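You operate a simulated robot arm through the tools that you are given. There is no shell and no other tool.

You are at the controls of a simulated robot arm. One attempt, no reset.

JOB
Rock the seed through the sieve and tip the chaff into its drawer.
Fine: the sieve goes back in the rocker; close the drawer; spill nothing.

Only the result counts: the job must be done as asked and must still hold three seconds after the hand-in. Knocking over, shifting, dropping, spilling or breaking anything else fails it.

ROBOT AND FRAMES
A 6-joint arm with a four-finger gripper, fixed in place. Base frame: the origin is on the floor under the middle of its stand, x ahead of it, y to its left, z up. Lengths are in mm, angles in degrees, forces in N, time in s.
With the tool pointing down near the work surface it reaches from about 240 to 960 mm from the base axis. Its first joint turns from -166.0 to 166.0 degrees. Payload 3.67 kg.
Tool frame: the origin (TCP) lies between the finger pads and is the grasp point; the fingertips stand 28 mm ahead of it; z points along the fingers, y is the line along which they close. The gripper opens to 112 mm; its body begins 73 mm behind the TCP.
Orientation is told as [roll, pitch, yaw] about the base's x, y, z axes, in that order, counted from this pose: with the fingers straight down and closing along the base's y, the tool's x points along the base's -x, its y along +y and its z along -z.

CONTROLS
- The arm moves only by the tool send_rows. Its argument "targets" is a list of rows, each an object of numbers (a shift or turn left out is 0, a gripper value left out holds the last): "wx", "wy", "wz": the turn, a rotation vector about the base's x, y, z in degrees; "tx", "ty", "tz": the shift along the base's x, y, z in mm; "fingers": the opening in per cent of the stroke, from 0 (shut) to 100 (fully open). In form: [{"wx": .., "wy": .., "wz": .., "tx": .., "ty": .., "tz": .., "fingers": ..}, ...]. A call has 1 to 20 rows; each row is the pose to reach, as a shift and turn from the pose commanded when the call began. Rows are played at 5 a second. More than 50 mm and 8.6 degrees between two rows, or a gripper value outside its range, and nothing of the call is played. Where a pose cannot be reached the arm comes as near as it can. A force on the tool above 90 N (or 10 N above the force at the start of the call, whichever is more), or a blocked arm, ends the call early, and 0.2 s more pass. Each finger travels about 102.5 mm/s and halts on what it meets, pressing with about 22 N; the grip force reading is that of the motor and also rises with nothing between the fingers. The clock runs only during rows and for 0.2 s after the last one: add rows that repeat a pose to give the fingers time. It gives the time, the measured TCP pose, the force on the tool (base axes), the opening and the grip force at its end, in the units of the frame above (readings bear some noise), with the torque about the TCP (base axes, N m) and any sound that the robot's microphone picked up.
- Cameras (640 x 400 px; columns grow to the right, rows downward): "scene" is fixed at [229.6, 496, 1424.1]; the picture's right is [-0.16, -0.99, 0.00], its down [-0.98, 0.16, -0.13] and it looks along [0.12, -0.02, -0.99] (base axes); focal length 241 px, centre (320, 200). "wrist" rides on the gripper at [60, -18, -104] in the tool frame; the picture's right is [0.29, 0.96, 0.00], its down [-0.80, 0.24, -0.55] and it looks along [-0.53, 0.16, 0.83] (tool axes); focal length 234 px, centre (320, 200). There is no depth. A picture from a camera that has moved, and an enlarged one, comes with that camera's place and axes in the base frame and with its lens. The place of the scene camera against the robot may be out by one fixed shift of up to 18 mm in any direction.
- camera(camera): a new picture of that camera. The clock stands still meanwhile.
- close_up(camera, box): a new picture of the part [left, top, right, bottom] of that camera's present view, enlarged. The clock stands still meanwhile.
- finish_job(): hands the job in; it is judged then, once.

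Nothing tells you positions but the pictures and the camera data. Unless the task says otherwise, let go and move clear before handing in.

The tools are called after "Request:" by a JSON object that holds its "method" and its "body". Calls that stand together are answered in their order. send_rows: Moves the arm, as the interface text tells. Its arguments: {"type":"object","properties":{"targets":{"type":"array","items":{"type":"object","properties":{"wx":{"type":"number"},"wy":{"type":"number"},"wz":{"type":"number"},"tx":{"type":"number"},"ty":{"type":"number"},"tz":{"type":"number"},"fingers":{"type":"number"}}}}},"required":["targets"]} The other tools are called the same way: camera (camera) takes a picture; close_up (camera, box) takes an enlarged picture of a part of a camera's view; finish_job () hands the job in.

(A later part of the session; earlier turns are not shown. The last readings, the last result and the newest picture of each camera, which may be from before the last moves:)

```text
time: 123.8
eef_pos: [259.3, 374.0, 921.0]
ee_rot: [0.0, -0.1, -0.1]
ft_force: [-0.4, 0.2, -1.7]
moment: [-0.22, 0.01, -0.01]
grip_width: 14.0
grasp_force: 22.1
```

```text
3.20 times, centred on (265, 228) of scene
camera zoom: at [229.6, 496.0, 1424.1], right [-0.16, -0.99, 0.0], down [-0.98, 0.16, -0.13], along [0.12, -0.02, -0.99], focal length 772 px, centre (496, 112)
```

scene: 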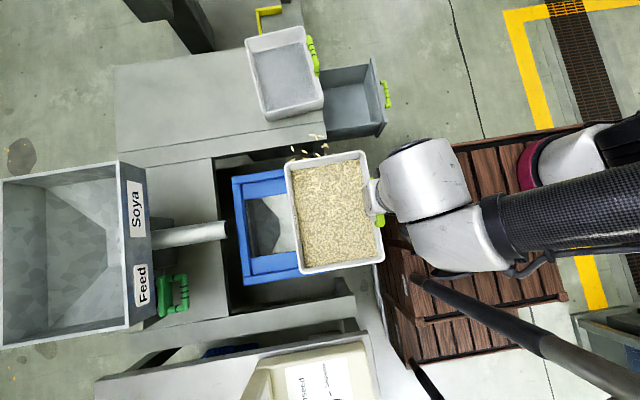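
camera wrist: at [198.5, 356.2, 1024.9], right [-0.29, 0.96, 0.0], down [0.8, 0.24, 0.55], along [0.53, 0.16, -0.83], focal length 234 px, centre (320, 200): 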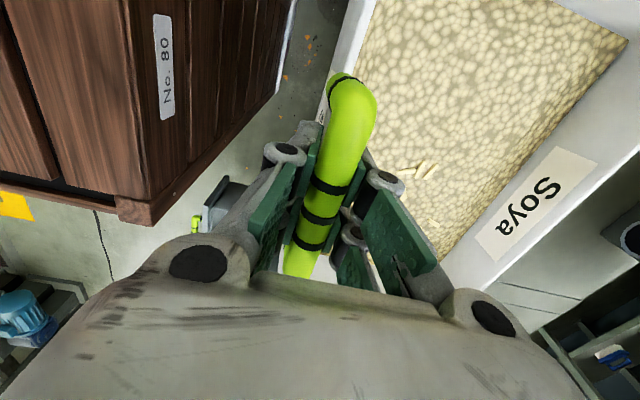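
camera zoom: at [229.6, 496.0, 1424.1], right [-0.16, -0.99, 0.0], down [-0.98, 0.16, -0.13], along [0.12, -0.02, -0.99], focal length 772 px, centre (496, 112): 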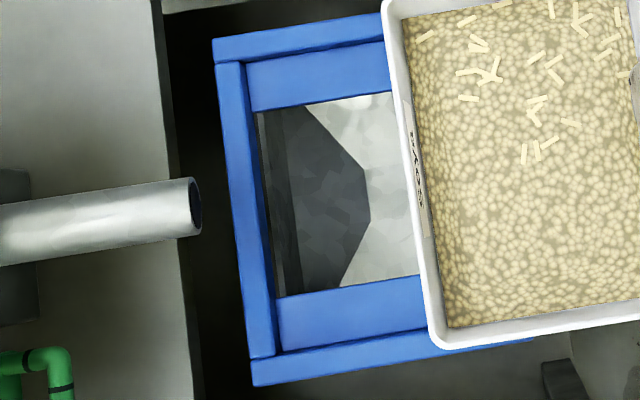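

The layer has been stable over the last strokes, so I'm treating it as chaff. I'll carry the sieve over to the open drawer at a safe height.

Request:
{"method": "send_rows", "body": {"targets": [{"tx": 20, "ty": -4, "tz": 5}, {"tx": 50, "ty": -12, "tz": 9}, {"tx": 85, "ty": -22, "tz": 9}, {"tx": 120, "ty": -33, "tz": 9}, {"tx": 155, "ty": -44, "tz": 9}, {"tx": 190, "ty": -55, "tz": 9}, {"tx": 225, "ty": -66, "tz": 9}, {"tx": 260, "ty": -77, "tz": 9}, {"tx": 295, "ty": -88, "tz": 9}, {"tx": 330, "ty": -99, "tz": 9}, {"tx": 365, "ty": -110, "tz": 9}, {"tx": 400, "ty": -121, "tz": 9}, {"tx": 430, "ty": -131, "tz": 9}, {"tx": 455, "ty": -140, "tz": 9}, {"tx": 470, "ty": -147, "tz": 9}, {"tx": 476, "ty": -149, "tz": 9}]}}

Request:
{"method": "camera", "body": {"camera": "scene"}}

Request:
{"method": "camera", "body": {"camera": "wrist"}}

```text
time: 127.2
eef_pos: [735.4, 226.8, 927.7]
ee_rot: [0.0, 0.0, 0.0]
ft_force: [-0.2, -0.1, -1.8]
moment: [-0.19, 0.02, -0.01]
grip_width: 13.7
grasp_force: 22.2
```

```text
taken
```

scene: 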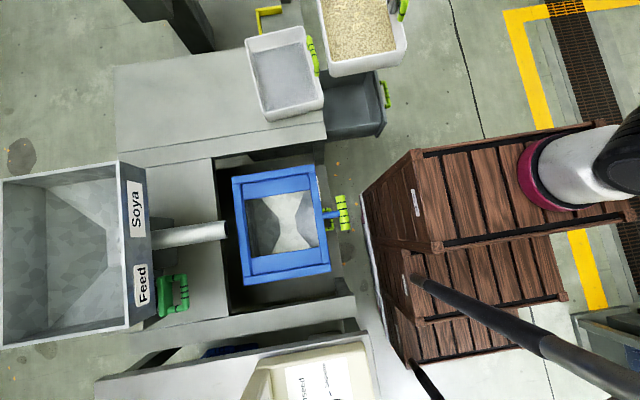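

```text
taken
camera wrist: at [675.5, 208.6, 1033.1], right [-0.29, 0.96, 0.0], down [0.8, 0.24, 0.55], along [0.53, 0.16, -0.83], focal length 234 px, centre (320, 200)
```

wrist: 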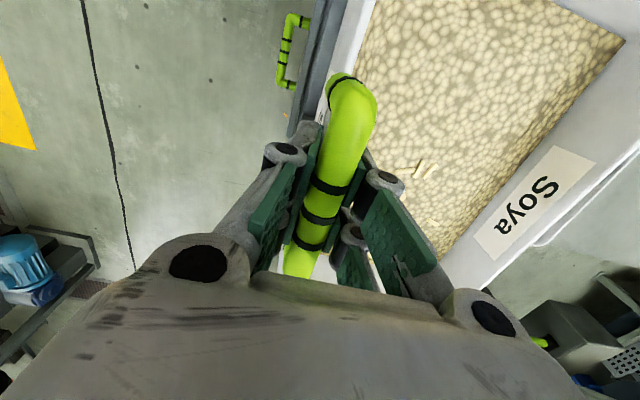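

The sieve hangs level above the open drawer. I'll lower it so its left wall (the pouring lip) will come down inside the drawer, staying clear of the Sesame sieve.

Request:
{"method": "send_rows", "body": {"targets": [{"ty": -3, "tz": -25}, {"ty": -6, "tz": -55}, {"ty": -6, "tz": -85}, {"ty": -6, "tz": -115}, {"ty": -6, "tz": -140}, {"ty": -6, "tz": -158}, {"ty": -6, "tz": -168}]}}

Request:
{"method": "camera", "body": {"camera": "scene"}}

Request:
{"method": "camera", "body": {"camera": "wrist"}}

```text
time: 128.8
eef_pos: [735.5, 219.4, 760.2]
ee_rot: [0.0, 0.0, -0.1]
ft_force: [-0.4, 0.2, -1.7]
moment: [-0.2, 0.02, 0.02]
grip_width: 13.7
grasp_force: 21.9
```

```text
taken
```

scene: 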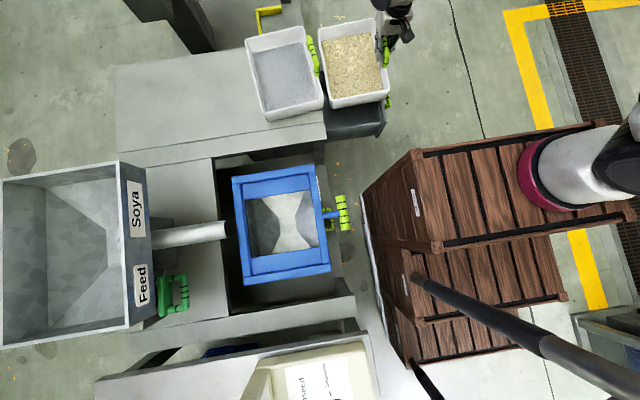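

```text
taken
camera wrist: at [674.8, 201.2, 864.1], right [-0.29, 0.96, 0.0], down [0.8, 0.24, 0.55], along [0.53, 0.16, -0.83], focal length 234 px, centre (320, 200)
```

wrist: 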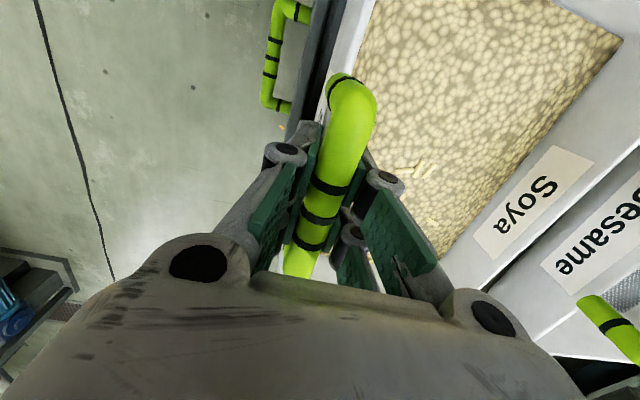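

Request:
{"method": "close_up", "body": {"camera": "scene", "box": [240, 0, 420, 150]}}

Request:
{"method": "close_up", "body": {"camera": "wrist", "box": [420, 100, 640, 360]}}

```text
2.67 times, centred on (330, 75) of scene
camera zoom: at [229.6, 496.0, 1424.1], right [-0.16, -0.99, 0.0], down [-0.98, 0.16, -0.13], along [0.12, -0.02, -0.99], focal length 644 px, centre (293, 533)
```

zoom: 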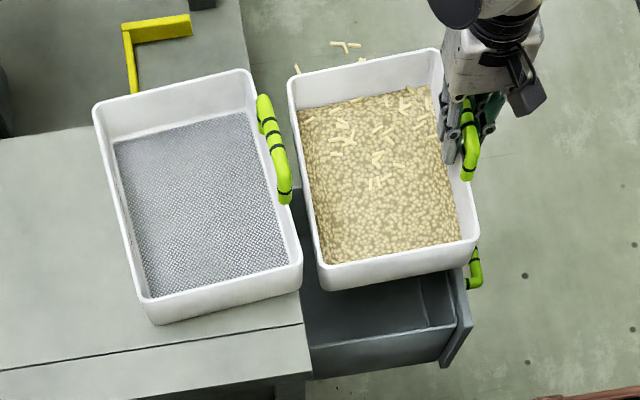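

```text
1.54 times, centred on (530, 230) of wrist
camera zoom: at [674.8, 201.2, 864.1], right [-0.29, 0.96, 0.0], down [0.8, 0.24, 0.55], along [0.53, 0.16, -0.83], focal length 360 px, centre (-3, 154)
```

zoom: 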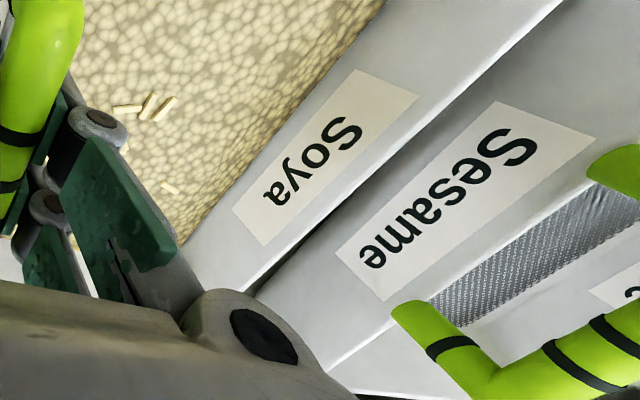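

There's about 15–20 mm of clearance to the Sesame sieve. I'll begin tipping toward −x in small steps and check at 40°.

Request:
{"method": "send_rows", "body": {"targets": [{"wy": -4, "ty": -2}, {"wy": -8, "ty": -2}, {"wy": -12, "ty": -2}, {"wy": -16, "ty": -2}, {"wy": -20, "ty": -2}, {"wy": -24, "ty": -2}, {"wy": -28, "ty": -2}, {"wy": -32, "ty": -2}, {"wy": -36, "ty": -2}, {"wy": -40, "ty": -2}]}}

Request:
{"method": "close_up", "body": {"camera": "scene", "box": [240, 0, 420, 150]}}

Request:
{"method": "camera", "body": {"camera": "wrist"}}

```text
time: 130.9
eef_pos: [746.2, 226.5, 770.3]
ee_rot: [-1.2, -39.8, 0.7]
ft_force: [0.0, -0.1, -1.4]
moment: [-0.18, 0.09, 0.03]
grip_width: 13.9
grasp_force: 22.9
out of reach, approached as far as the arm can: row 3, 4, 5, 6, 9, 10
```

```text
2.67 times, centred on (330, 75) of scene
camera zoom: at [229.6, 496.0, 1424.1], right [-0.16, -0.99, 0.0], down [-0.98, 0.16, -0.13], along [0.12, -0.02, -0.99], focal length 644 px, centre (293, 533)
```

zoom: 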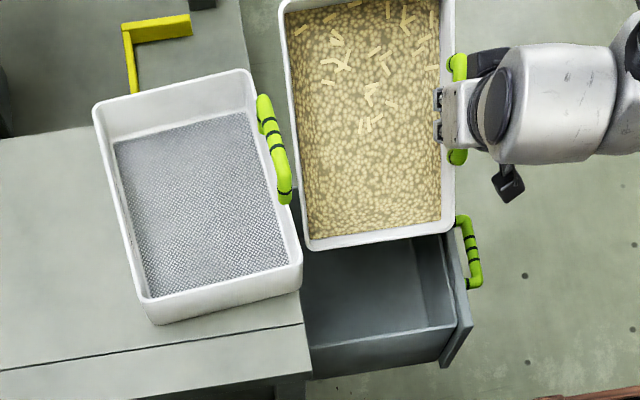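

```text
taken
camera wrist: at [632.7, 209.6, 813.4], right [-0.22, 0.95, -0.2], down [0.26, 0.25, 0.93], along [0.94, 0.15, -0.3], focal length 234 px, centre (320, 200)
```

wrist: 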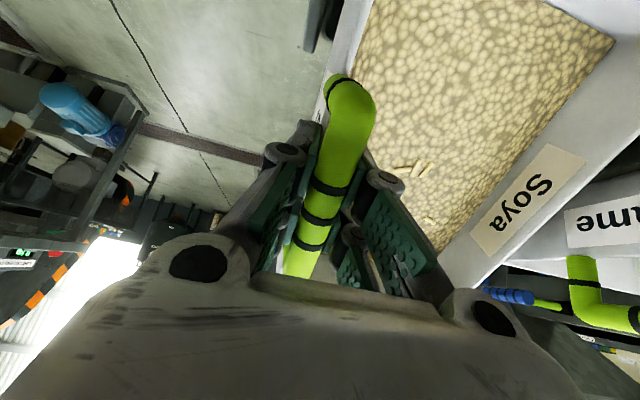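

At 40° the chaff is still in place, but the arm drifted about 10 mm from the commanded spot. I'll hold a moment to see if it converges before going on.

Request:
{"method": "send_rows", "body": {"targets": [{"ty": 0}, {"ty": 0}, {"ty": 0}]}}

```text
time: 131.8
eef_pos: [745.7, 227.5, 771.1]
ee_rot: [-1.2, -39.6, 0.7]
ft_force: [-0.2, 0.6, -2.8]
moment: [-0.2, 0.07, 0.0]
grip_width: 13.9
grasp_force: 21.9
```

Request:
{"method": "send_rows", "body": {"targets": [{"ty": -4}, {"ty": -8}, {"ty": -11}]}}

```text
time: 132.6
eef_pos: [749.5, 221.6, 778.2]
ee_rot: [-0.9, -39.8, 0.5]
ft_force: [0.5, -0.1, -1.9]
moment: [-0.13, 0.08, 0.02]
grip_width: 13.7
grasp_force: 21.9
out of reach, approached as far as the arm can: row 1, 2, 3
```

Leaning the tool outward (+x) hits an arm limit. Leaning toward +y worked well at the drawer, so I'll level the sieve, raise it, yaw it 90°, and tip it toward −y, still over the same short wall.

Request:
{"method": "send_rows", "body": {"targets": [{"wy": 5, "tz": 15}, {"wy": 10, "tz": 30}, {"wy": 15, "tz": 45}, {"wy": 20, "tz": 62}, {"wy": 25, "tz": 80}, {"wy": 30, "tz": 97}, {"wy": 35, "tz": 114}, {"wy": 39.8, "tz": 130}, {"wy": 39.8, "tz": 130}]}}

Request:
{"method": "camera", "body": {"camera": "scene"}}

Request:
{"method": "camera", "body": {"camera": "wrist"}}

```text
time: 134.6
eef_pos: [749.9, 222.3, 908.5]
ee_rot: [0.0, -0.1, 0.1]
ft_force: [-0.7, -0.7, -2.3]
moment: [-0.17, 0.02, 0.0]
grip_width: 13.7
grasp_force: 22.0
out of reach, approached as far as the arm can: row 4, 5
```

```text
taken
```

scene: 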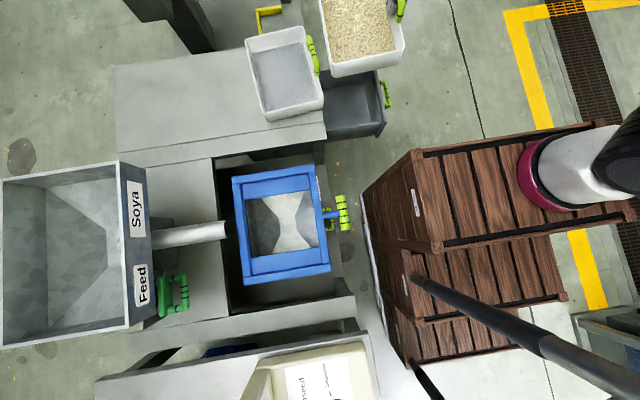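

```text
taken
camera wrist: at [689.8, 203.9, 1012.3], right [-0.29, 0.96, 0.0], down [0.8, 0.24, 0.56], along [0.53, 0.16, -0.83], focal length 234 px, centre (320, 200)
```

wrist: 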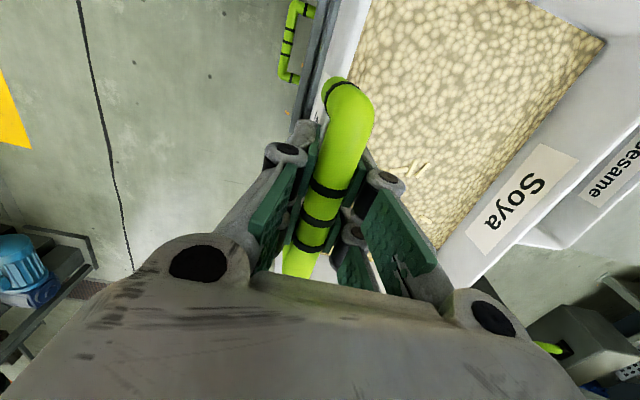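

The sieve is level again. Now I'll yaw +90° at height, moving so it sits over the drawer with its long side along y.

Request:
{"method": "send_rows", "body": {"targets": [{"tz": 12}, {"tz": 25, "wz": 5}, {"tz": 25, "wz": 11, "tx": 3, "ty": 6}, {"tz": 25, "wz": 17, "tx": 6, "ty": 14}, {"tz": 25, "wz": 23, "tx": 9, "ty": 22}, {"tz": 25, "wz": 29, "tx": 12, "ty": 30}, {"tz": 25, "wz": 35, "tx": 15, "ty": 38}, {"tz": 25, "wz": 41, "tx": 18, "ty": 46}, {"tz": 25, "wz": 47, "tx": 21, "ty": 54}, {"tz": 25, "wz": 53, "tx": 24, "ty": 62}, {"tz": 25, "wz": 59, "tx": 27, "ty": 70}, {"tz": 25, "wz": 65, "tx": 30, "ty": 78}, {"tz": 25, "wz": 71, "tx": 33, "ty": 86}, {"tz": 25, "wz": 77, "tx": 36, "ty": 94}, {"tz": 25, "wz": 83, "tx": 38, "ty": 102}, {"tz": 25, "wz": 89, "tx": 40, "ty": 108}, {"tz": 25, "wz": 90, "tx": 40, "ty": 108}]}}

Request:
{"method": "camera", "body": {"camera": "scene"}}

Request:
{"method": "camera", "body": {"camera": "wrist"}}

```text
time: 138.2
eef_pos: [790.3, 330.3, 933.2]
ee_rot: [0.0, -0.1, 90.0]
ft_force: [0.8, -0.3, -2.0]
moment: [-0.02, -0.21, 0.02]
grip_width: 13.9
grasp_force: 21.8
```

```text
taken
```

scene: 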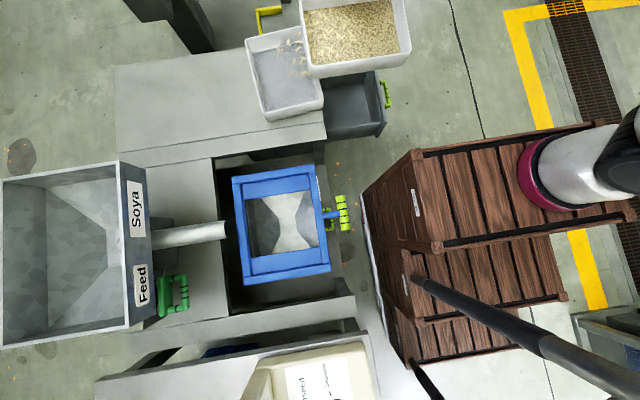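

```text
taken
camera wrist: at [808.9, 269.7, 1038.2], right [-0.96, -0.29, 0.0], down [-0.24, 0.79, 0.56], along [-0.16, 0.53, -0.83], focal length 234 px, centre (320, 200)
```

wrist: 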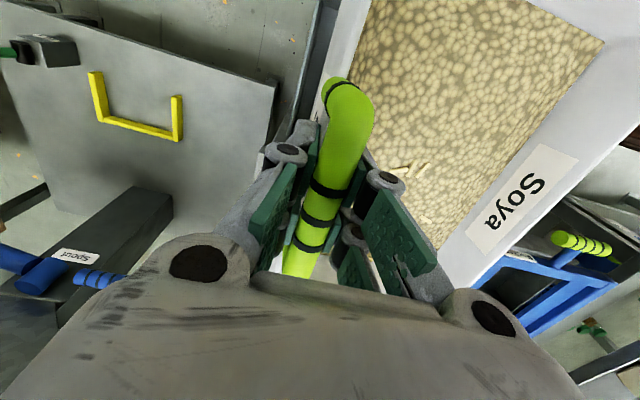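

Yawed and stable over the drawer. I'll start tipping toward −y, to 40° first.

Request:
{"method": "send_rows", "body": {"targets": [{"wx": 5, "ty": 1, "tz": -10}, {"wx": 10, "ty": 2, "tz": -20}, {"wx": 15, "ty": 4, "tz": -30}, {"wx": 20, "ty": 6, "tz": -40}, {"wx": 25, "ty": 8, "tz": -48}, {"wx": 30, "ty": 10, "tz": -56}, {"wx": 35, "ty": 12, "tz": -64}, {"wx": 40, "ty": 15, "tz": -72}]}}

Request:
{"method": "camera", "body": {"camera": "scene"}}

Request:
{"method": "camera", "body": {"camera": "wrist"}}

```text
time: 139.9
eef_pos: [792.9, 346.0, 862.6]
ee_rot: [0.0, -40.3, 90.1]
ft_force: [-0.2, 0.5, -1.6]
moment: [-0.15, -0.19, -0.03]
grip_width: 13.8
grasp_force: 22.0
```

```text
taken
```

scene: 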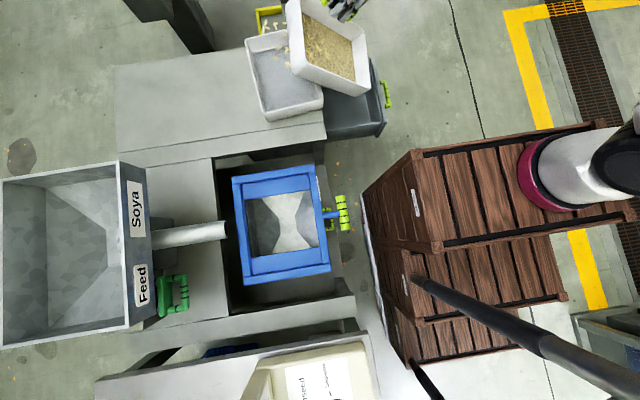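

```text
taken
camera wrist: at [809.7, 232.5, 903.1], right [-0.96, -0.22, -0.19], down [-0.24, 0.25, 0.94], along [-0.16, 0.94, -0.29], focal length 234 px, centre (320, 200)
```

wrist: 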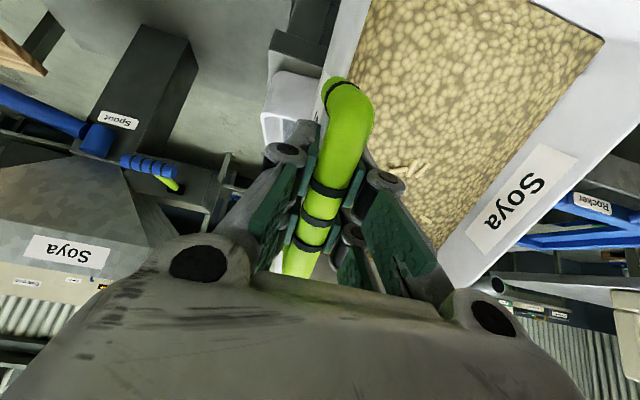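

Request:
{"method": "close_up", "body": {"camera": "scene", "box": [240, 0, 420, 150]}}

```text
2.67 times, centred on (330, 75) of scene
camera zoom: at [229.6, 496.0, 1424.1], right [-0.16, -0.99, 0.0], down [-0.98, 0.16, -0.13], along [0.12, -0.02, -0.99], focal length 644 px, centre (293, 533)
```

zoom: 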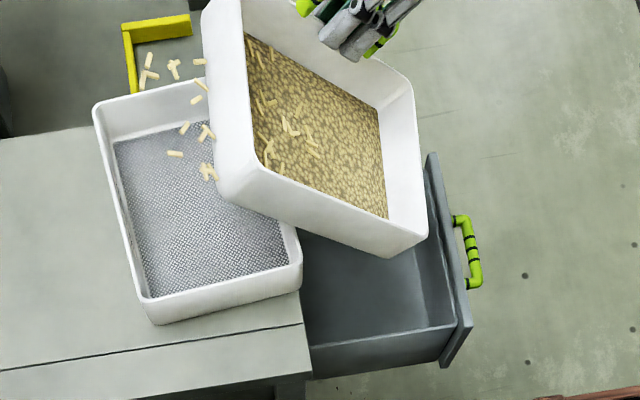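

The lip is inside the drawer's footprint (about X 600–795, y≈290). I'll continue to 60° while lowering.

Request:
{"method": "send_rows", "body": {"targets": [{"wx": 5, "tz": -10}, {"wx": 10, "ty": -1, "tz": -22}, {"wx": 15, "ty": -3, "tz": -35}, {"wx": 20, "ty": -6, "tz": -48}, {"wx": 20, "ty": -6, "tz": -48}]}}

Request:
{"method": "close_up", "body": {"camera": "scene", "box": [240, 0, 420, 150]}}

Request:
{"method": "camera", "body": {"camera": "wrist"}}

```text
time: 141.2
eef_pos: [790.8, 339.6, 813.1]
ee_rot: [0.0, -60.3, 90.1]
ft_force: [-0.4, -0.6, -1.1]
moment: [-0.09, -0.09, 0.18]
grip_width: 14.7
grasp_force: 22.5
```

```text
2.67 times, centred on (330, 75) of scene
camera zoom: at [229.6, 496.0, 1424.1], right [-0.16, -0.99, 0.0], down [-0.98, 0.16, -0.13], along [0.12, -0.02, -0.99], focal length 644 px, centre (293, 533)
```

zoom: 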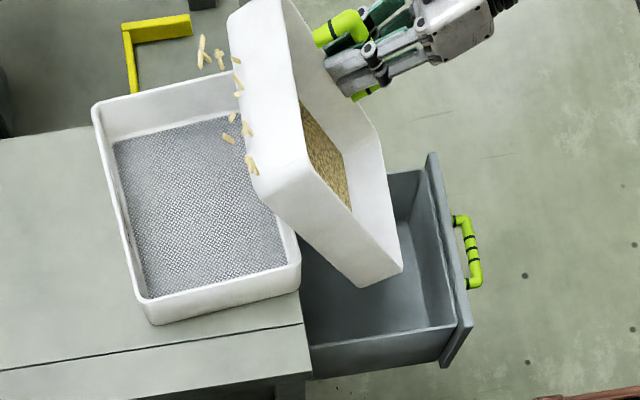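

```text
taken
camera wrist: at [808.3, 219.4, 814.1], right [-0.96, -0.14, -0.25], down [-0.24, -0.09, 0.97], along [-0.16, 0.99, 0.05], focal length 234 px, centre (320, 200)
```

wrist: 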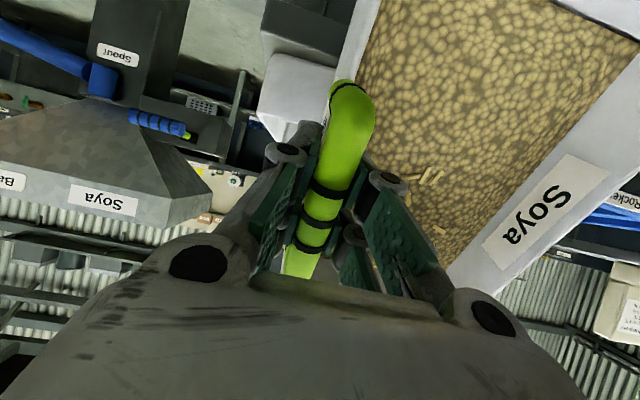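

The grip holds at 60° and the contents are still in, clearing the Sesame sieve. I'll continue to 90°.

Request:
{"method": "send_rows", "body": {"targets": [{"wx": 5, "ty": -6, "tz": -11}, {"wx": 10, "ty": -12, "tz": -22}, {"wx": 15, "ty": -17.5, "tz": -33}, {"wx": 20, "ty": -21, "tz": -40}, {"wx": 25, "ty": -24, "tz": -47}, {"wx": 30, "ty": -27, "tz": -53}, {"wx": 30, "ty": -27, "tz": -53}]}}

Request:
{"method": "close_up", "body": {"camera": "scene", "box": [240, 0, 420, 150]}}

Request:
{"method": "camera", "body": {"camera": "wrist"}}

```text
time: 142.8
eef_pos: [792.5, 313.5, 761.9]
ee_rot: [-167.6, -89.7, -102.3]
ft_force: [0.6, 0.5, -2.2]
moment: [-0.11, -0.18, 0.02]
grip_width: 14.6
grasp_force: 21.6
```

```text
2.67 times, centred on (330, 75) of scene
camera zoom: at [229.6, 496.0, 1424.1], right [-0.16, -0.99, 0.0], down [-0.98, 0.16, -0.13], along [0.12, -0.02, -0.99], focal length 644 px, centre (293, 533)
```

zoom: 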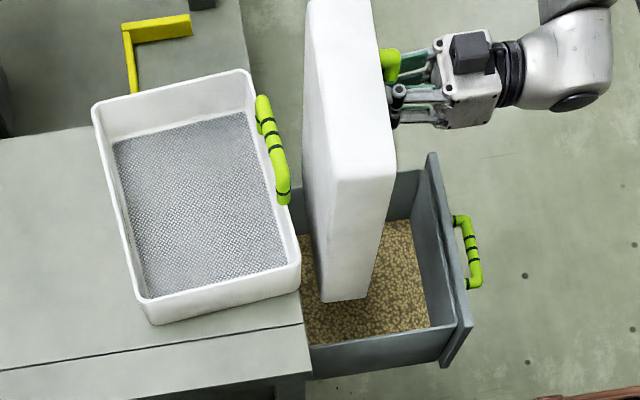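

```text
taken
camera wrist: at [809.2, 209.2, 701.7], right [-0.96, 0.0, -0.29], down [-0.24, -0.56, 0.79], along [-0.16, 0.83, 0.53], focal length 234 px, centre (320, 200)
```

wrist: 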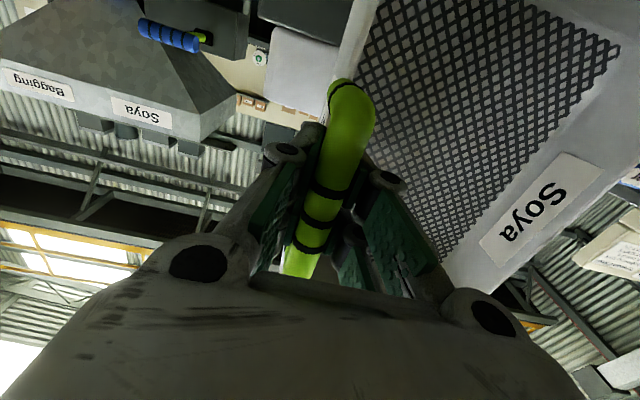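

The sieve emptied: the wrist view shows bare mesh and the drawer now holds the material. I'll zoom in to check the drawer and look for any spill.

Request:
{"method": "close_up", "body": {"camera": "scene", "box": [310, 75, 400, 150]}}

Request:
{"method": "close_up", "body": {"camera": "wrist", "box": [320, 0, 640, 290]}}

Request:
{"method": "close_up", "body": {"camera": "scene", "box": [230, 0, 440, 160]}}

```text
5.33 times, centred on (355, 112) of scene
camera zoom: at [229.6, 496.0, 1424.1], right [-0.16, -0.99, 0.0], down [-0.98, 0.16, -0.13], along [0.12, -0.02, -0.99], focal length 1287 px, centre (133, 667)
```

zoom: 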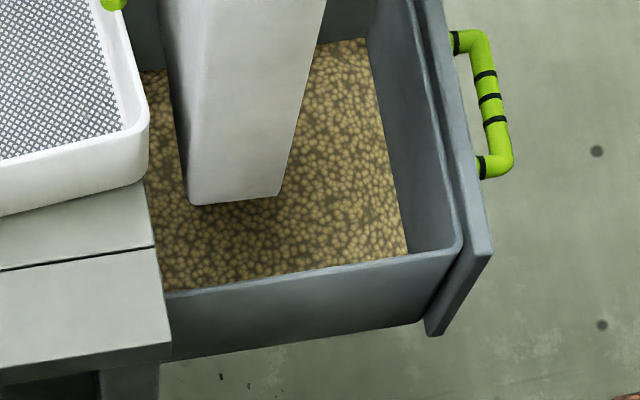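

```text
1.38 times, centred on (480, 145) of wrist
camera zoom: at [809.2, 209.2, 701.7], right [-0.96, 0.0, -0.29], down [-0.24, -0.56, 0.79], along [-0.16, 0.83, 0.53], focal length 323 px, centre (99, 276)
```

zoom: 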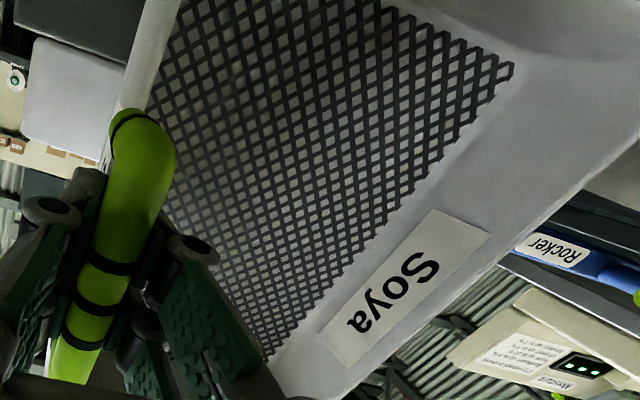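

```text
2.50 times, centred on (335, 80) of scene
camera zoom: at [229.6, 496.0, 1424.1], right [-0.16, -0.99, 0.0], down [-0.98, 0.16, -0.13], along [0.12, -0.02, -0.99], focal length 604 px, centre (282, 500)
```

zoom: 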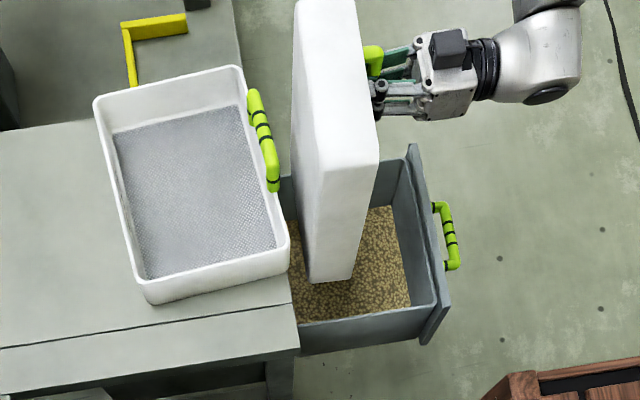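

The chaff dropped cleanly into the drawer with no spill visible. I'll reverse the motion to level the sieve again.

Request:
{"method": "send_rows", "body": {"targets": [{"wx": -5, "ty": 3, "tz": 6}, {"wx": -10, "ty": 6, "tz": 13}, {"wx": -15, "ty": 9.5, "tz": 20}, {"wx": -20, "ty": 15, "tz": 31}, {"wx": -25, "ty": 21, "tz": 42}, {"wx": -30, "ty": 27, "tz": 53}, {"wx": -35, "ty": 30, "tz": 66}, {"wx": -40, "ty": 32, "tz": 79}, {"wx": -45, "ty": 33, "tz": 91}, {"wx": -50, "ty": 33, "tz": 101}, {"wx": -55, "ty": 30, "tz": 109}, {"wx": -60, "ty": 28, "tz": 117}, {"wx": -65, "ty": 26, "tz": 125}, {"wx": -70, "ty": 24, "tz": 133}, {"wx": -75, "ty": 22, "tz": 143}, {"wx": -80, "ty": 20, "tz": 153}, {"wx": -85, "ty": 19, "tz": 163}, {"wx": -90, "ty": 18, "tz": 173}]}}

Request:
{"method": "camera", "body": {"camera": "scene"}}

Request:
{"method": "camera", "body": {"camera": "wrist"}}

```text
time: 146.6
eef_pos: [790.5, 330.7, 934.6]
ee_rot: [0.0, -0.1, 89.9]
ft_force: [1.0, 0.3, -2.6]
moment: [0.02, -0.13, 0.02]
grip_width: 14.1
grasp_force: 22.1
```

```text
taken
```

scene: 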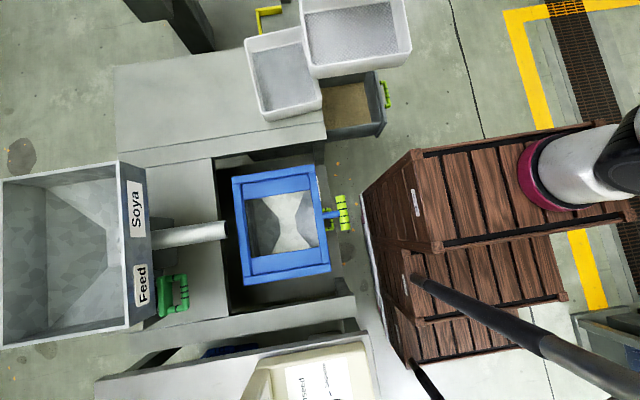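

```text
taken
camera wrist: at [808.8, 270.1, 1038.0], right [-0.96, -0.29, 0.0], down [-0.24, 0.8, 0.56], along [-0.16, 0.53, -0.83], focal length 234 px, centre (320, 200)
```

wrist: 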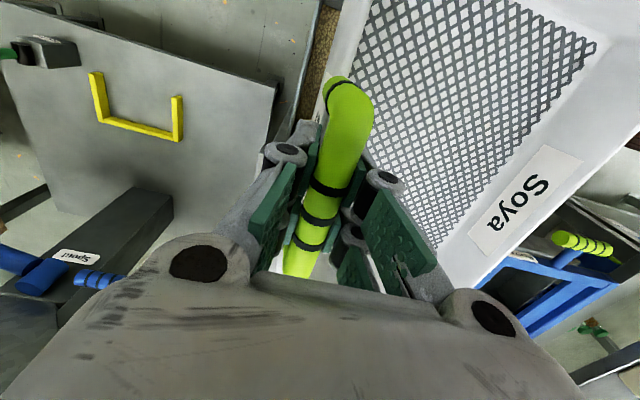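

The sieve is empty and held well. I'll reverse the yaw and head back toward the rocker.

Request:
{"method": "send_rows", "body": {"targets": [{"wz": -6, "tx": -3, "ty": -6}, {"wz": -12, "tx": -6, "ty": -14}, {"wz": -18, "tx": -9, "ty": -22}, {"wz": -24, "tx": -12, "ty": -30}, {"wz": -30, "tx": -15, "ty": -38}, {"wz": -36, "tx": -18, "ty": -46}, {"wz": -42, "tx": -21, "ty": -54}, {"wz": -48, "tx": -24, "ty": -62}, {"wz": -54, "tx": -27, "ty": -70}, {"wz": -60, "tx": -30, "ty": -78}, {"wz": -66, "tx": -33, "ty": -84}, {"wz": -72, "tx": -36, "ty": -90}, {"wz": -78, "tx": -38, "ty": -95}, {"wz": -84, "tx": -42, "ty": -98}, {"wz": -89.9, "tx": -50, "ty": -100}]}}

Request:
{"method": "send_rows", "body": {"targets": [{"tx": -30, "ty": 6}, {"tx": -65, "ty": 16}, {"tx": -100, "ty": 27}, {"tx": -135, "ty": 38}, {"tx": -170, "ty": 49}, {"tx": -205, "ty": 60}, {"tx": -240, "ty": 71}, {"tx": -275, "ty": 82}, {"tx": -310, "ty": 93}, {"tx": -345, "ty": 104}, {"tx": -380, "ty": 115}, {"tx": -410, "ty": 125}, {"tx": -440, "ty": 134}, {"tx": -465, "ty": 141}, {"tx": -480, "ty": 144}]}}

Request:
{"method": "camera", "body": {"camera": "scene"}}

Request:
{"method": "camera", "body": {"camera": "wrist"}}

```text
time: 149.8
eef_pos: [742.9, 232.1, 934.7]
ee_rot: [0.0, -0.2, -0.1]
ft_force: [0.2, -0.4, -1.7]
moment: [-0.17, 0.03, 0.01]
grip_width: 13.9
grasp_force: 22.1
```

```text
time: 152.9
eef_pos: [260.7, 376.1, 933.8]
ee_rot: [0.0, -0.2, 0.2]
ft_force: [0.4, -0.8, -2.9]
moment: [-0.15, 0.01, 0.0]
grip_width: 13.4
grasp_force: 22.0
```

```text
taken
```

scene: 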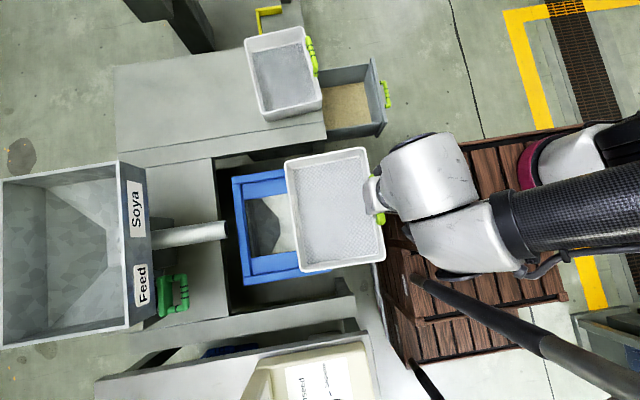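

```text
taken
camera wrist: at [200.2, 357.5, 1038.2], right [-0.29, 0.96, 0.0], down [0.79, 0.24, 0.56], along [0.53, 0.16, -0.83], focal length 234 px, centre (320, 200)
```

wrist: 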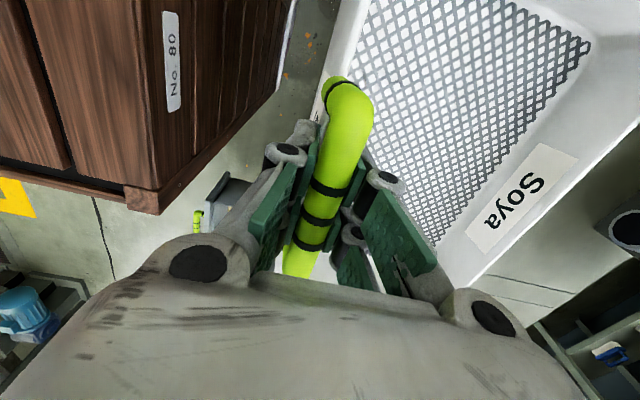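

The sieve droops about 5–6° in the grip but is otherwise unchanged. I'll bring it back along the same path, under the feed pipe, to just above the rocker.

Request:
{"method": "send_rows", "body": {"targets": [{"tz": -12}, {"ty": 6, "tz": -24}, {"ty": 14, "tz": -36}, {"ty": 26, "tz": -48}, {"ty": 44, "tz": -58}, {"ty": 62, "tz": -66}, {"tx": -1, "ty": 82, "tz": -72}, {"tx": -2, "ty": 102, "tz": -75}, {"tx": -3, "ty": 120, "tz": -77}, {"tx": -4, "ty": 134, "tz": -79}, {"tx": -4, "ty": 142, "tz": -82}, {"tx": -4, "ty": 142, "tz": -82}]}}

Request:
{"method": "close_up", "body": {"camera": "scene", "box": [200, 130, 380, 300]}}

Request:
{"method": "camera", "body": {"camera": "wrist"}}

```text
time: 155.6
eef_pos: [257.2, 514.8, 849.6]
ee_rot: [0.0, -0.3, 0.1]
ft_force: [-0.6, -0.1, -2.1]
moment: [-0.13, 0.01, 0.02]
grip_width: 13.9
grasp_force: 21.9
```

```text
2.35 times, centred on (290, 215) of scene
camera zoom: at [229.6, 496.0, 1424.1], right [-0.16, -0.99, 0.0], down [-0.98, 0.16, -0.13], along [0.12, -0.02, -0.99], focal length 568 px, centre (391, 165)
```

zoom: 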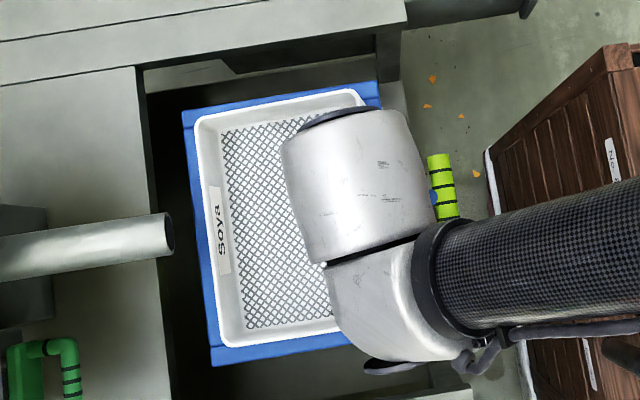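

```text
taken
camera wrist: at [196.4, 496.9, 954.3], right [-0.29, 0.96, 0.0], down [0.79, 0.24, 0.56], along [0.53, 0.16, -0.83], focal length 234 px, centre (320, 200)
```

wrist: 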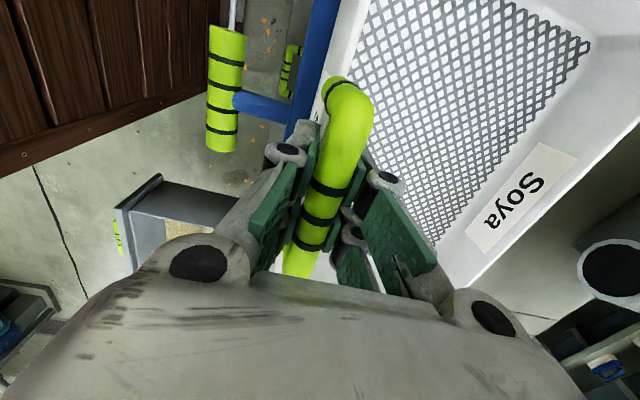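

I'm in position above the rocker. I'll tilt the hand about 5° to level the sieve and descend slowly, watching for contact.

Request:
{"method": "send_rows", "body": {"targets": [{"wx": 3, "ty": 2}, {"wx": 5.5, "ty": 4}, {"wx": 5.5, "ty": 4, "tz": -6}, {"wx": 5.5, "ty": 4, "tz": -12}, {"wx": 5.5, "ty": 4, "tz": -18}]}}

Request:
{"method": "camera", "body": {"camera": "wrist"}}

Request:
{"method": "close_up", "body": {"camera": "scene", "box": [200, 130, 380, 300]}}

```text
time: 156.8
eef_pos: [258.8, 520.8, 834.1]
ee_rot: [5.5, -0.3, 0.1]
ft_force: [0.0, 0.0, -1.5]
moment: [-0.17, -0.03, -0.02]
grip_width: 13.9
grasp_force: 21.6
```

```text
taken
camera wrist: at [197.3, 491.3, 935.2], right [-0.29, 0.95, 0.09], down [0.79, 0.19, 0.58], along [0.53, 0.24, -0.81], focal length 234 px, centre (320, 200)
```

wrist: 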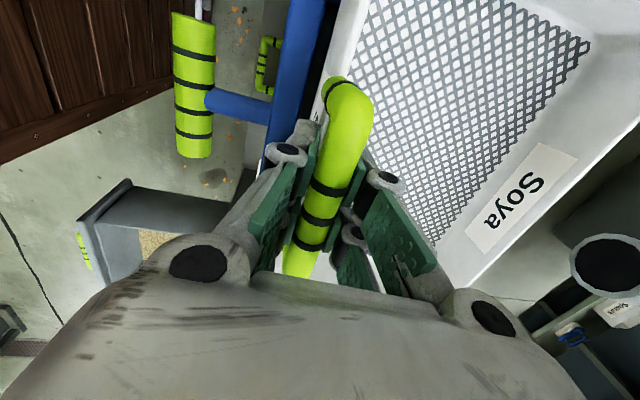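

```text
2.35 times, centred on (290, 215) of scene
camera zoom: at [229.6, 496.0, 1424.1], right [-0.16, -0.99, 0.0], down [-0.98, 0.16, -0.13], along [0.12, -0.02, -0.99], focal length 568 px, centre (391, 165)
```

zoom: 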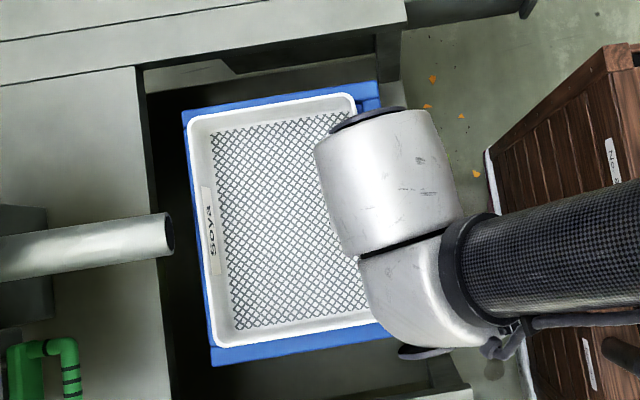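

The sieve lines up with its original place once the extra height is accounted for. I'll descend the remaining ~33 mm in small steps.

Request:
{"method": "send_rows", "body": {"targets": [{"tz": -6, "tx": -1}, {"tz": -12, "tx": -1}, {"tz": -18, "tx": -1}, {"tz": -23, "tx": -1}, {"tz": -26, "tx": -1}]}}

Request:
{"method": "close_up", "body": {"camera": "scene", "box": [200, 130, 380, 300]}}

Request:
{"method": "camera", "body": {"camera": "wrist"}}

```text
time: 157.9
eef_pos: [255.2, 519.3, 808.5]
ee_rot: [5.4, -0.2, 0.1]
ft_force: [0.4, 0.2, -2.3]
moment: [-0.16, 0.01, 0.02]
grip_width: 13.6
grasp_force: 22.0
```

```text
2.35 times, centred on (290, 215) of scene
camera zoom: at [229.6, 496.0, 1424.1], right [-0.16, -0.99, 0.0], down [-0.98, 0.16, -0.13], along [0.12, -0.02, -0.99], focal length 568 px, centre (391, 165)
```

zoom: 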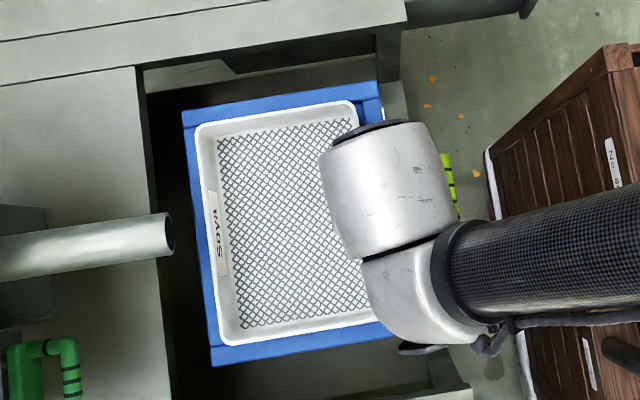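

```text
taken
camera wrist: at [194.8, 492.1, 909.2], right [-0.29, 0.95, 0.09], down [0.79, 0.19, 0.58], along [0.53, 0.24, -0.81], focal length 234 px, centre (320, 200)
```

wrist: 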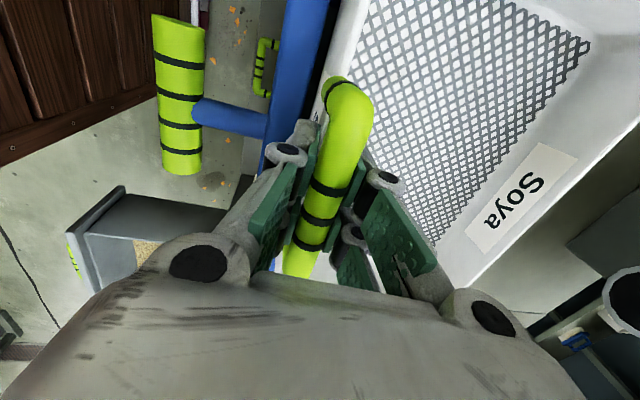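

Request:
{"method": "send_rows", "body": {"targets": [{"tz": -2}, {"tz": -4}, {"tz": -6}, {"tz": -8}]}}

Request:
{"method": "camera", "body": {"camera": "wrist"}}

```text
time: 158.9
eef_pos: [256.0, 518.3, 801.0]
ee_rot: [5.5, -0.2, 0.2]
ft_force: [1.3, -2.0, 6.3]
moment: [-0.15, 0.0, -0.01]
grip_width: 14.3
grasp_force: 21.8
```

```text
taken
camera wrist: at [195.1, 491.7, 902.0], right [-0.29, 0.95, 0.09], down [0.79, 0.19, 0.58], along [0.53, 0.24, -0.81], focal length 234 px, centre (320, 200)
```

wrist: 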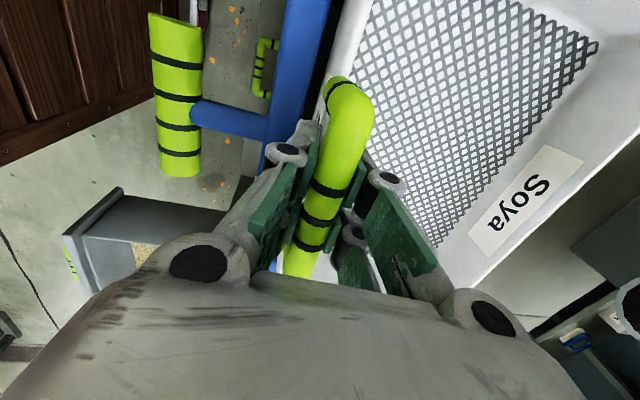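

Contact: the sieve is resting in the frame (+6 N). I'll ease up slightly and open the fingers.

Request:
{"method": "send_rows", "body": {"targets": [{"tz": 1}, {"tz": 1.5, "fingers": 20}, {"tz": 1.5, "fingers": 35}, {"tz": 1.5, "fingers": 45}, {"tz": 1.5, "fingers": 45}]}}

Request:
{"method": "camera", "body": {"camera": "wrist"}}

Request:
{"method": "close_up", "body": {"camera": "scene", "box": [200, 130, 380, 300]}}

```text
time: 160.2
eef_pos: [257.4, 520.9, 801.2]
ee_rot: [5.5, -0.2, 0.0]
ft_force: [-0.1, 0.6, 0.3]
moment: [-0.02, 0.02, -0.01]
grip_width: 50.4
grasp_force: 0.0
```

```text
taken
camera wrist: at [196.2, 492.1, 902.4], right [-0.29, 0.95, 0.09], down [0.79, 0.19, 0.58], along [0.53, 0.24, -0.81], focal length 234 px, centre (320, 200)
```

wrist: 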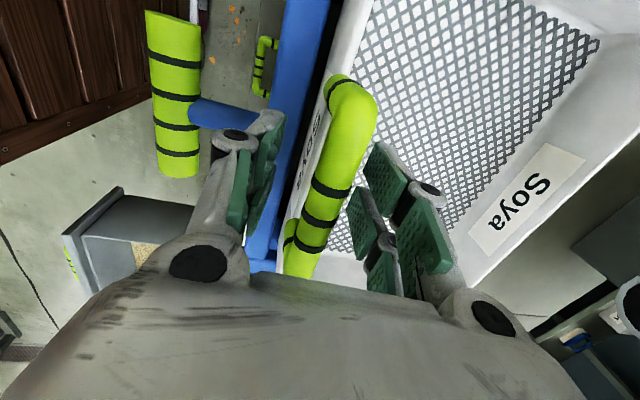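

```text
2.35 times, centred on (290, 215) of scene
camera zoom: at [229.6, 496.0, 1424.1], right [-0.16, -0.99, 0.0], down [-0.98, 0.16, -0.13], along [0.12, -0.02, -0.99], focal length 568 px, centre (391, 165)
```

zoom: 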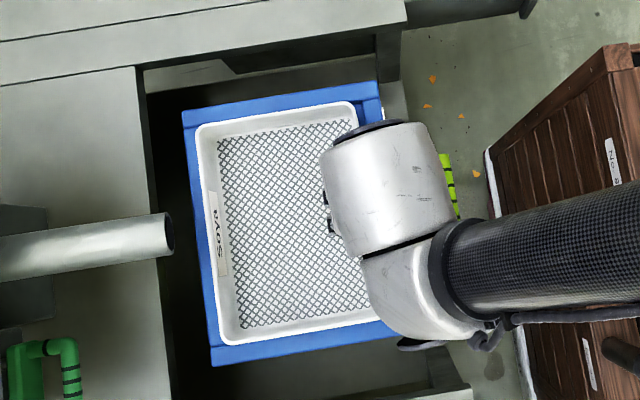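

Released with zero force. I'll back straight out along the tool axis.

Request:
{"method": "send_rows", "body": {"targets": [{"ty": -1.5, "tz": 15}, {"ty": -3, "tz": 30}, {"ty": -5, "tz": 55}, {"ty": -8, "tz": 85}, {"ty": -11, "tz": 115}, {"wx": -5.5, "ty": -40, "tz": 120}, {"wx": -5.5, "ty": -80, "tz": 120, "tx": 30}, {"wx": -5.5, "ty": -110, "tz": 120, "tx": 70}]}}

Request:
{"method": "close_up", "body": {"camera": "scene", "box": [200, 130, 380, 300]}}

Request:
{"method": "camera", "body": {"camera": "wrist"}}

```text
time: 161.9
eef_pos: [325.0, 411.9, 923.2]
ee_rot: [0.0, -0.2, 0.3]
ft_force: [-0.5, 0.2, 0.3]
moment: [-0.04, -0.04, 0.0]
grip_width: 50.4
grasp_force: 0.1
```

```text
2.35 times, centred on (290, 215) of scene
camera zoom: at [229.6, 496.0, 1424.1], right [-0.16, -0.99, 0.0], down [-0.98, 0.16, -0.13], along [0.12, -0.02, -0.99], focal length 568 px, centre (391, 165)
```

zoom: 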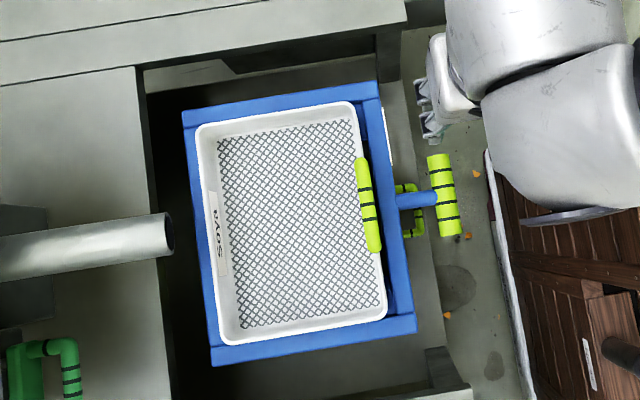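

```text
taken
camera wrist: at [264.2, 393.5, 1027.0], right [-0.29, 0.96, 0.0], down [0.79, 0.24, 0.56], along [0.53, 0.16, -0.83], focal length 234 px, centre (320, 200)
```

wrist: 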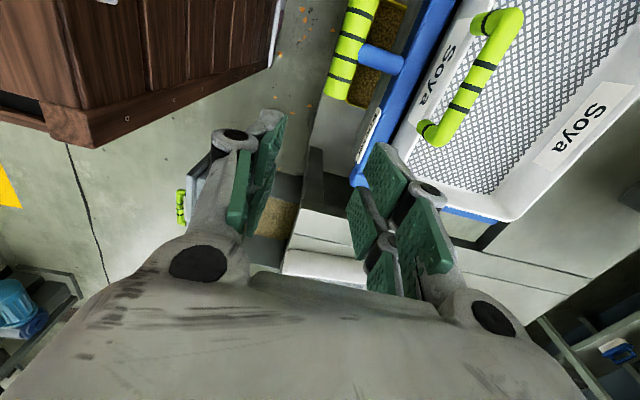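

The sieve is back in the rocker at its original place, and the sieve and rocker look as they did at the start. Now I'll go back to the drawer handle (bar at y≈148) with the same 60° tilted grip.

Request:
{"method": "send_rows", "body": {"targets": [{"tx": 34, "ty": -26, "tz": -4, "fingers": 30}, {"tx": 69, "ty": -53, "tz": -8}, {"tx": 103, "ty": -79, "tz": -12}, {"tx": 138, "ty": -106, "tz": -16}, {"tx": 172, "ty": -132, "tz": -20}, {"tx": 206, "ty": -159, "tz": -24}, {"tx": 241, "ty": -185, "tz": -28}, {"tx": 275, "ty": -212, "tz": -32}, {"tx": 285, "ty": -222, "tz": -50, "wx": 6}, {"tx": 296, "ty": -233, "tz": -70, "wx": 12}, {"tx": 306, "ty": -243, "tz": -90, "wx": 18}, {"tx": 317, "ty": -254, "tz": -110, "wx": 24}, {"tx": 327, "ty": -264, "tz": -130, "wx": 30}, {"tx": 338, "ty": -275, "tz": -150, "wx": 36}, {"tx": 348, "ty": -285, "tz": -170, "wx": 42}, {"tx": 359, "ty": -296, "tz": -190, "wx": 48}, {"tx": 369, "ty": -306, "tz": -210, "wx": 54}, {"tx": 380, "ty": -317, "tz": -230, "wx": 60}]}}

Request:
{"method": "camera", "body": {"camera": "wrist"}}

Request:
{"method": "close_up", "body": {"camera": "scene", "box": [230, 0, 440, 160]}}

```text
time: 165.8
eef_pos: [708.0, 93.8, 694.2]
ee_rot: [60.0, -0.3, -0.2]
ft_force: [0.4, -0.1, -0.5]
moment: [-0.03, 0.0, -0.01]
grip_width: 33.5
grasp_force: 0.0
```

```text
taken
camera wrist: at [647.1, -4.5, 730.4], right [-0.29, 0.48, 0.83], down [0.79, -0.36, 0.49], along [0.53, 0.8, -0.27], focal length 234 px, centre (320, 200)
```

wrist: 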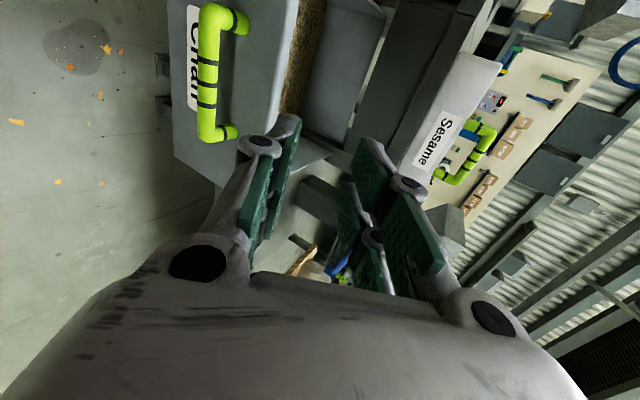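

```text
2.50 times, centred on (335, 80) of scene
camera zoom: at [229.6, 496.0, 1424.1], right [-0.16, -0.99, 0.0], down [-0.98, 0.16, -0.13], along [0.12, -0.02, -0.99], focal length 604 px, centre (282, 500)
```

zoom: 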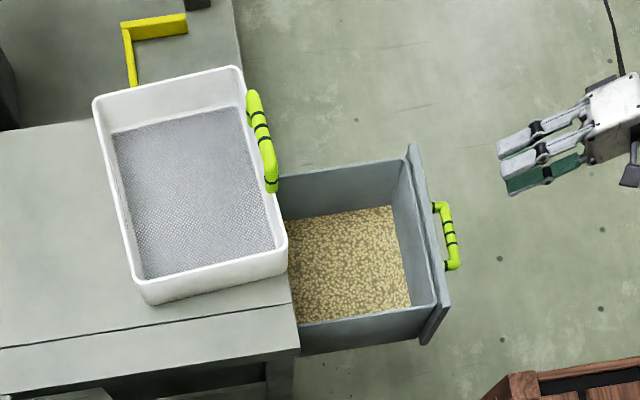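

The drawer holds the chaff with none outside. I'll descend to the standoff in front of its handle.

Request:
{"method": "send_rows", "body": {"targets": [{"tx": -1, "ty": -4, "tz": -40}, {"tx": -2, "ty": -4, "tz": -80}, {"tx": -3.3, "ty": -2, "tz": -110}, {"tx": -3.3, "ty": 1, "tz": -124}, {"tx": -3.3, "ty": 1, "tz": -124}]}}

Request:
{"method": "camera", "body": {"camera": "wrist"}}

```text
time: 166.9
eef_pos: [702.8, 93.7, 567.0]
ee_rot: [59.9, -0.2, -0.1]
ft_force: [0.2, 0.2, -1.0]
moment: [-0.01, 0.02, 0.01]
grip_width: 33.8
grasp_force: 0.0
```

```text
taken
camera wrist: at [643.0, -5.2, 602.7], right [-0.29, 0.48, 0.83], down [0.79, -0.36, 0.49], along [0.53, 0.8, -0.28], focal length 234 px, centre (320, 200)
```

wrist: 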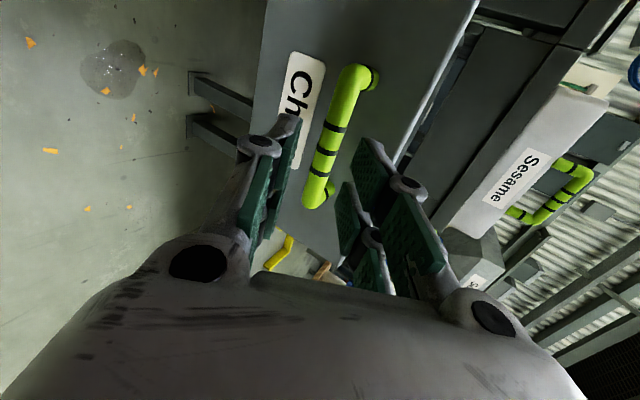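

Bar slightly off-axis by 5 mm; I'll correct for that while advancing, then close.

Request:
{"method": "send_rows", "body": {"targets": [{"tx": 2, "ty": 14, "tz": -3}, {"tx": 2, "ty": 26, "tz": -10}, {"tx": 2, "ty": 36, "tz": -16}, {"tx": 2, "ty": 43.5, "tz": -20}, {"tx": 2, "ty": 43.5, "tz": -20}, {"tx": 2, "ty": 43.5, "tz": -20, "fingers": 20}, {"tx": 2, "ty": 43.5, "tz": -20, "fingers": 12}, {"tx": 2, "ty": 43.5, "tz": -20, "fingers": 8}, {"tx": 2, "ty": 43.5, "tz": -20, "fingers": 8}]}}

Request:
{"method": "camera", "body": {"camera": "wrist"}}

```text
time: 168.9
eef_pos: [704.8, 136.9, 548.6]
ee_rot: [60.0, -0.2, -0.1]
ft_force: [-0.1, 1.2, 2.0]
moment: [0.03, 0.55, -0.11]
grip_width: 15.4
grasp_force: 44.6
```

```text
taken
camera wrist: at [644.2, 38.4, 584.4], right [-0.29, 0.48, 0.83], down [0.79, -0.36, 0.49], along [0.53, 0.8, -0.28], focal length 234 px, centre (320, 200)
```

wrist: 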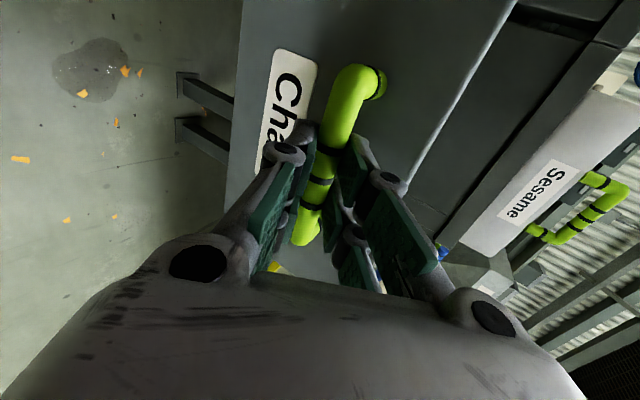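

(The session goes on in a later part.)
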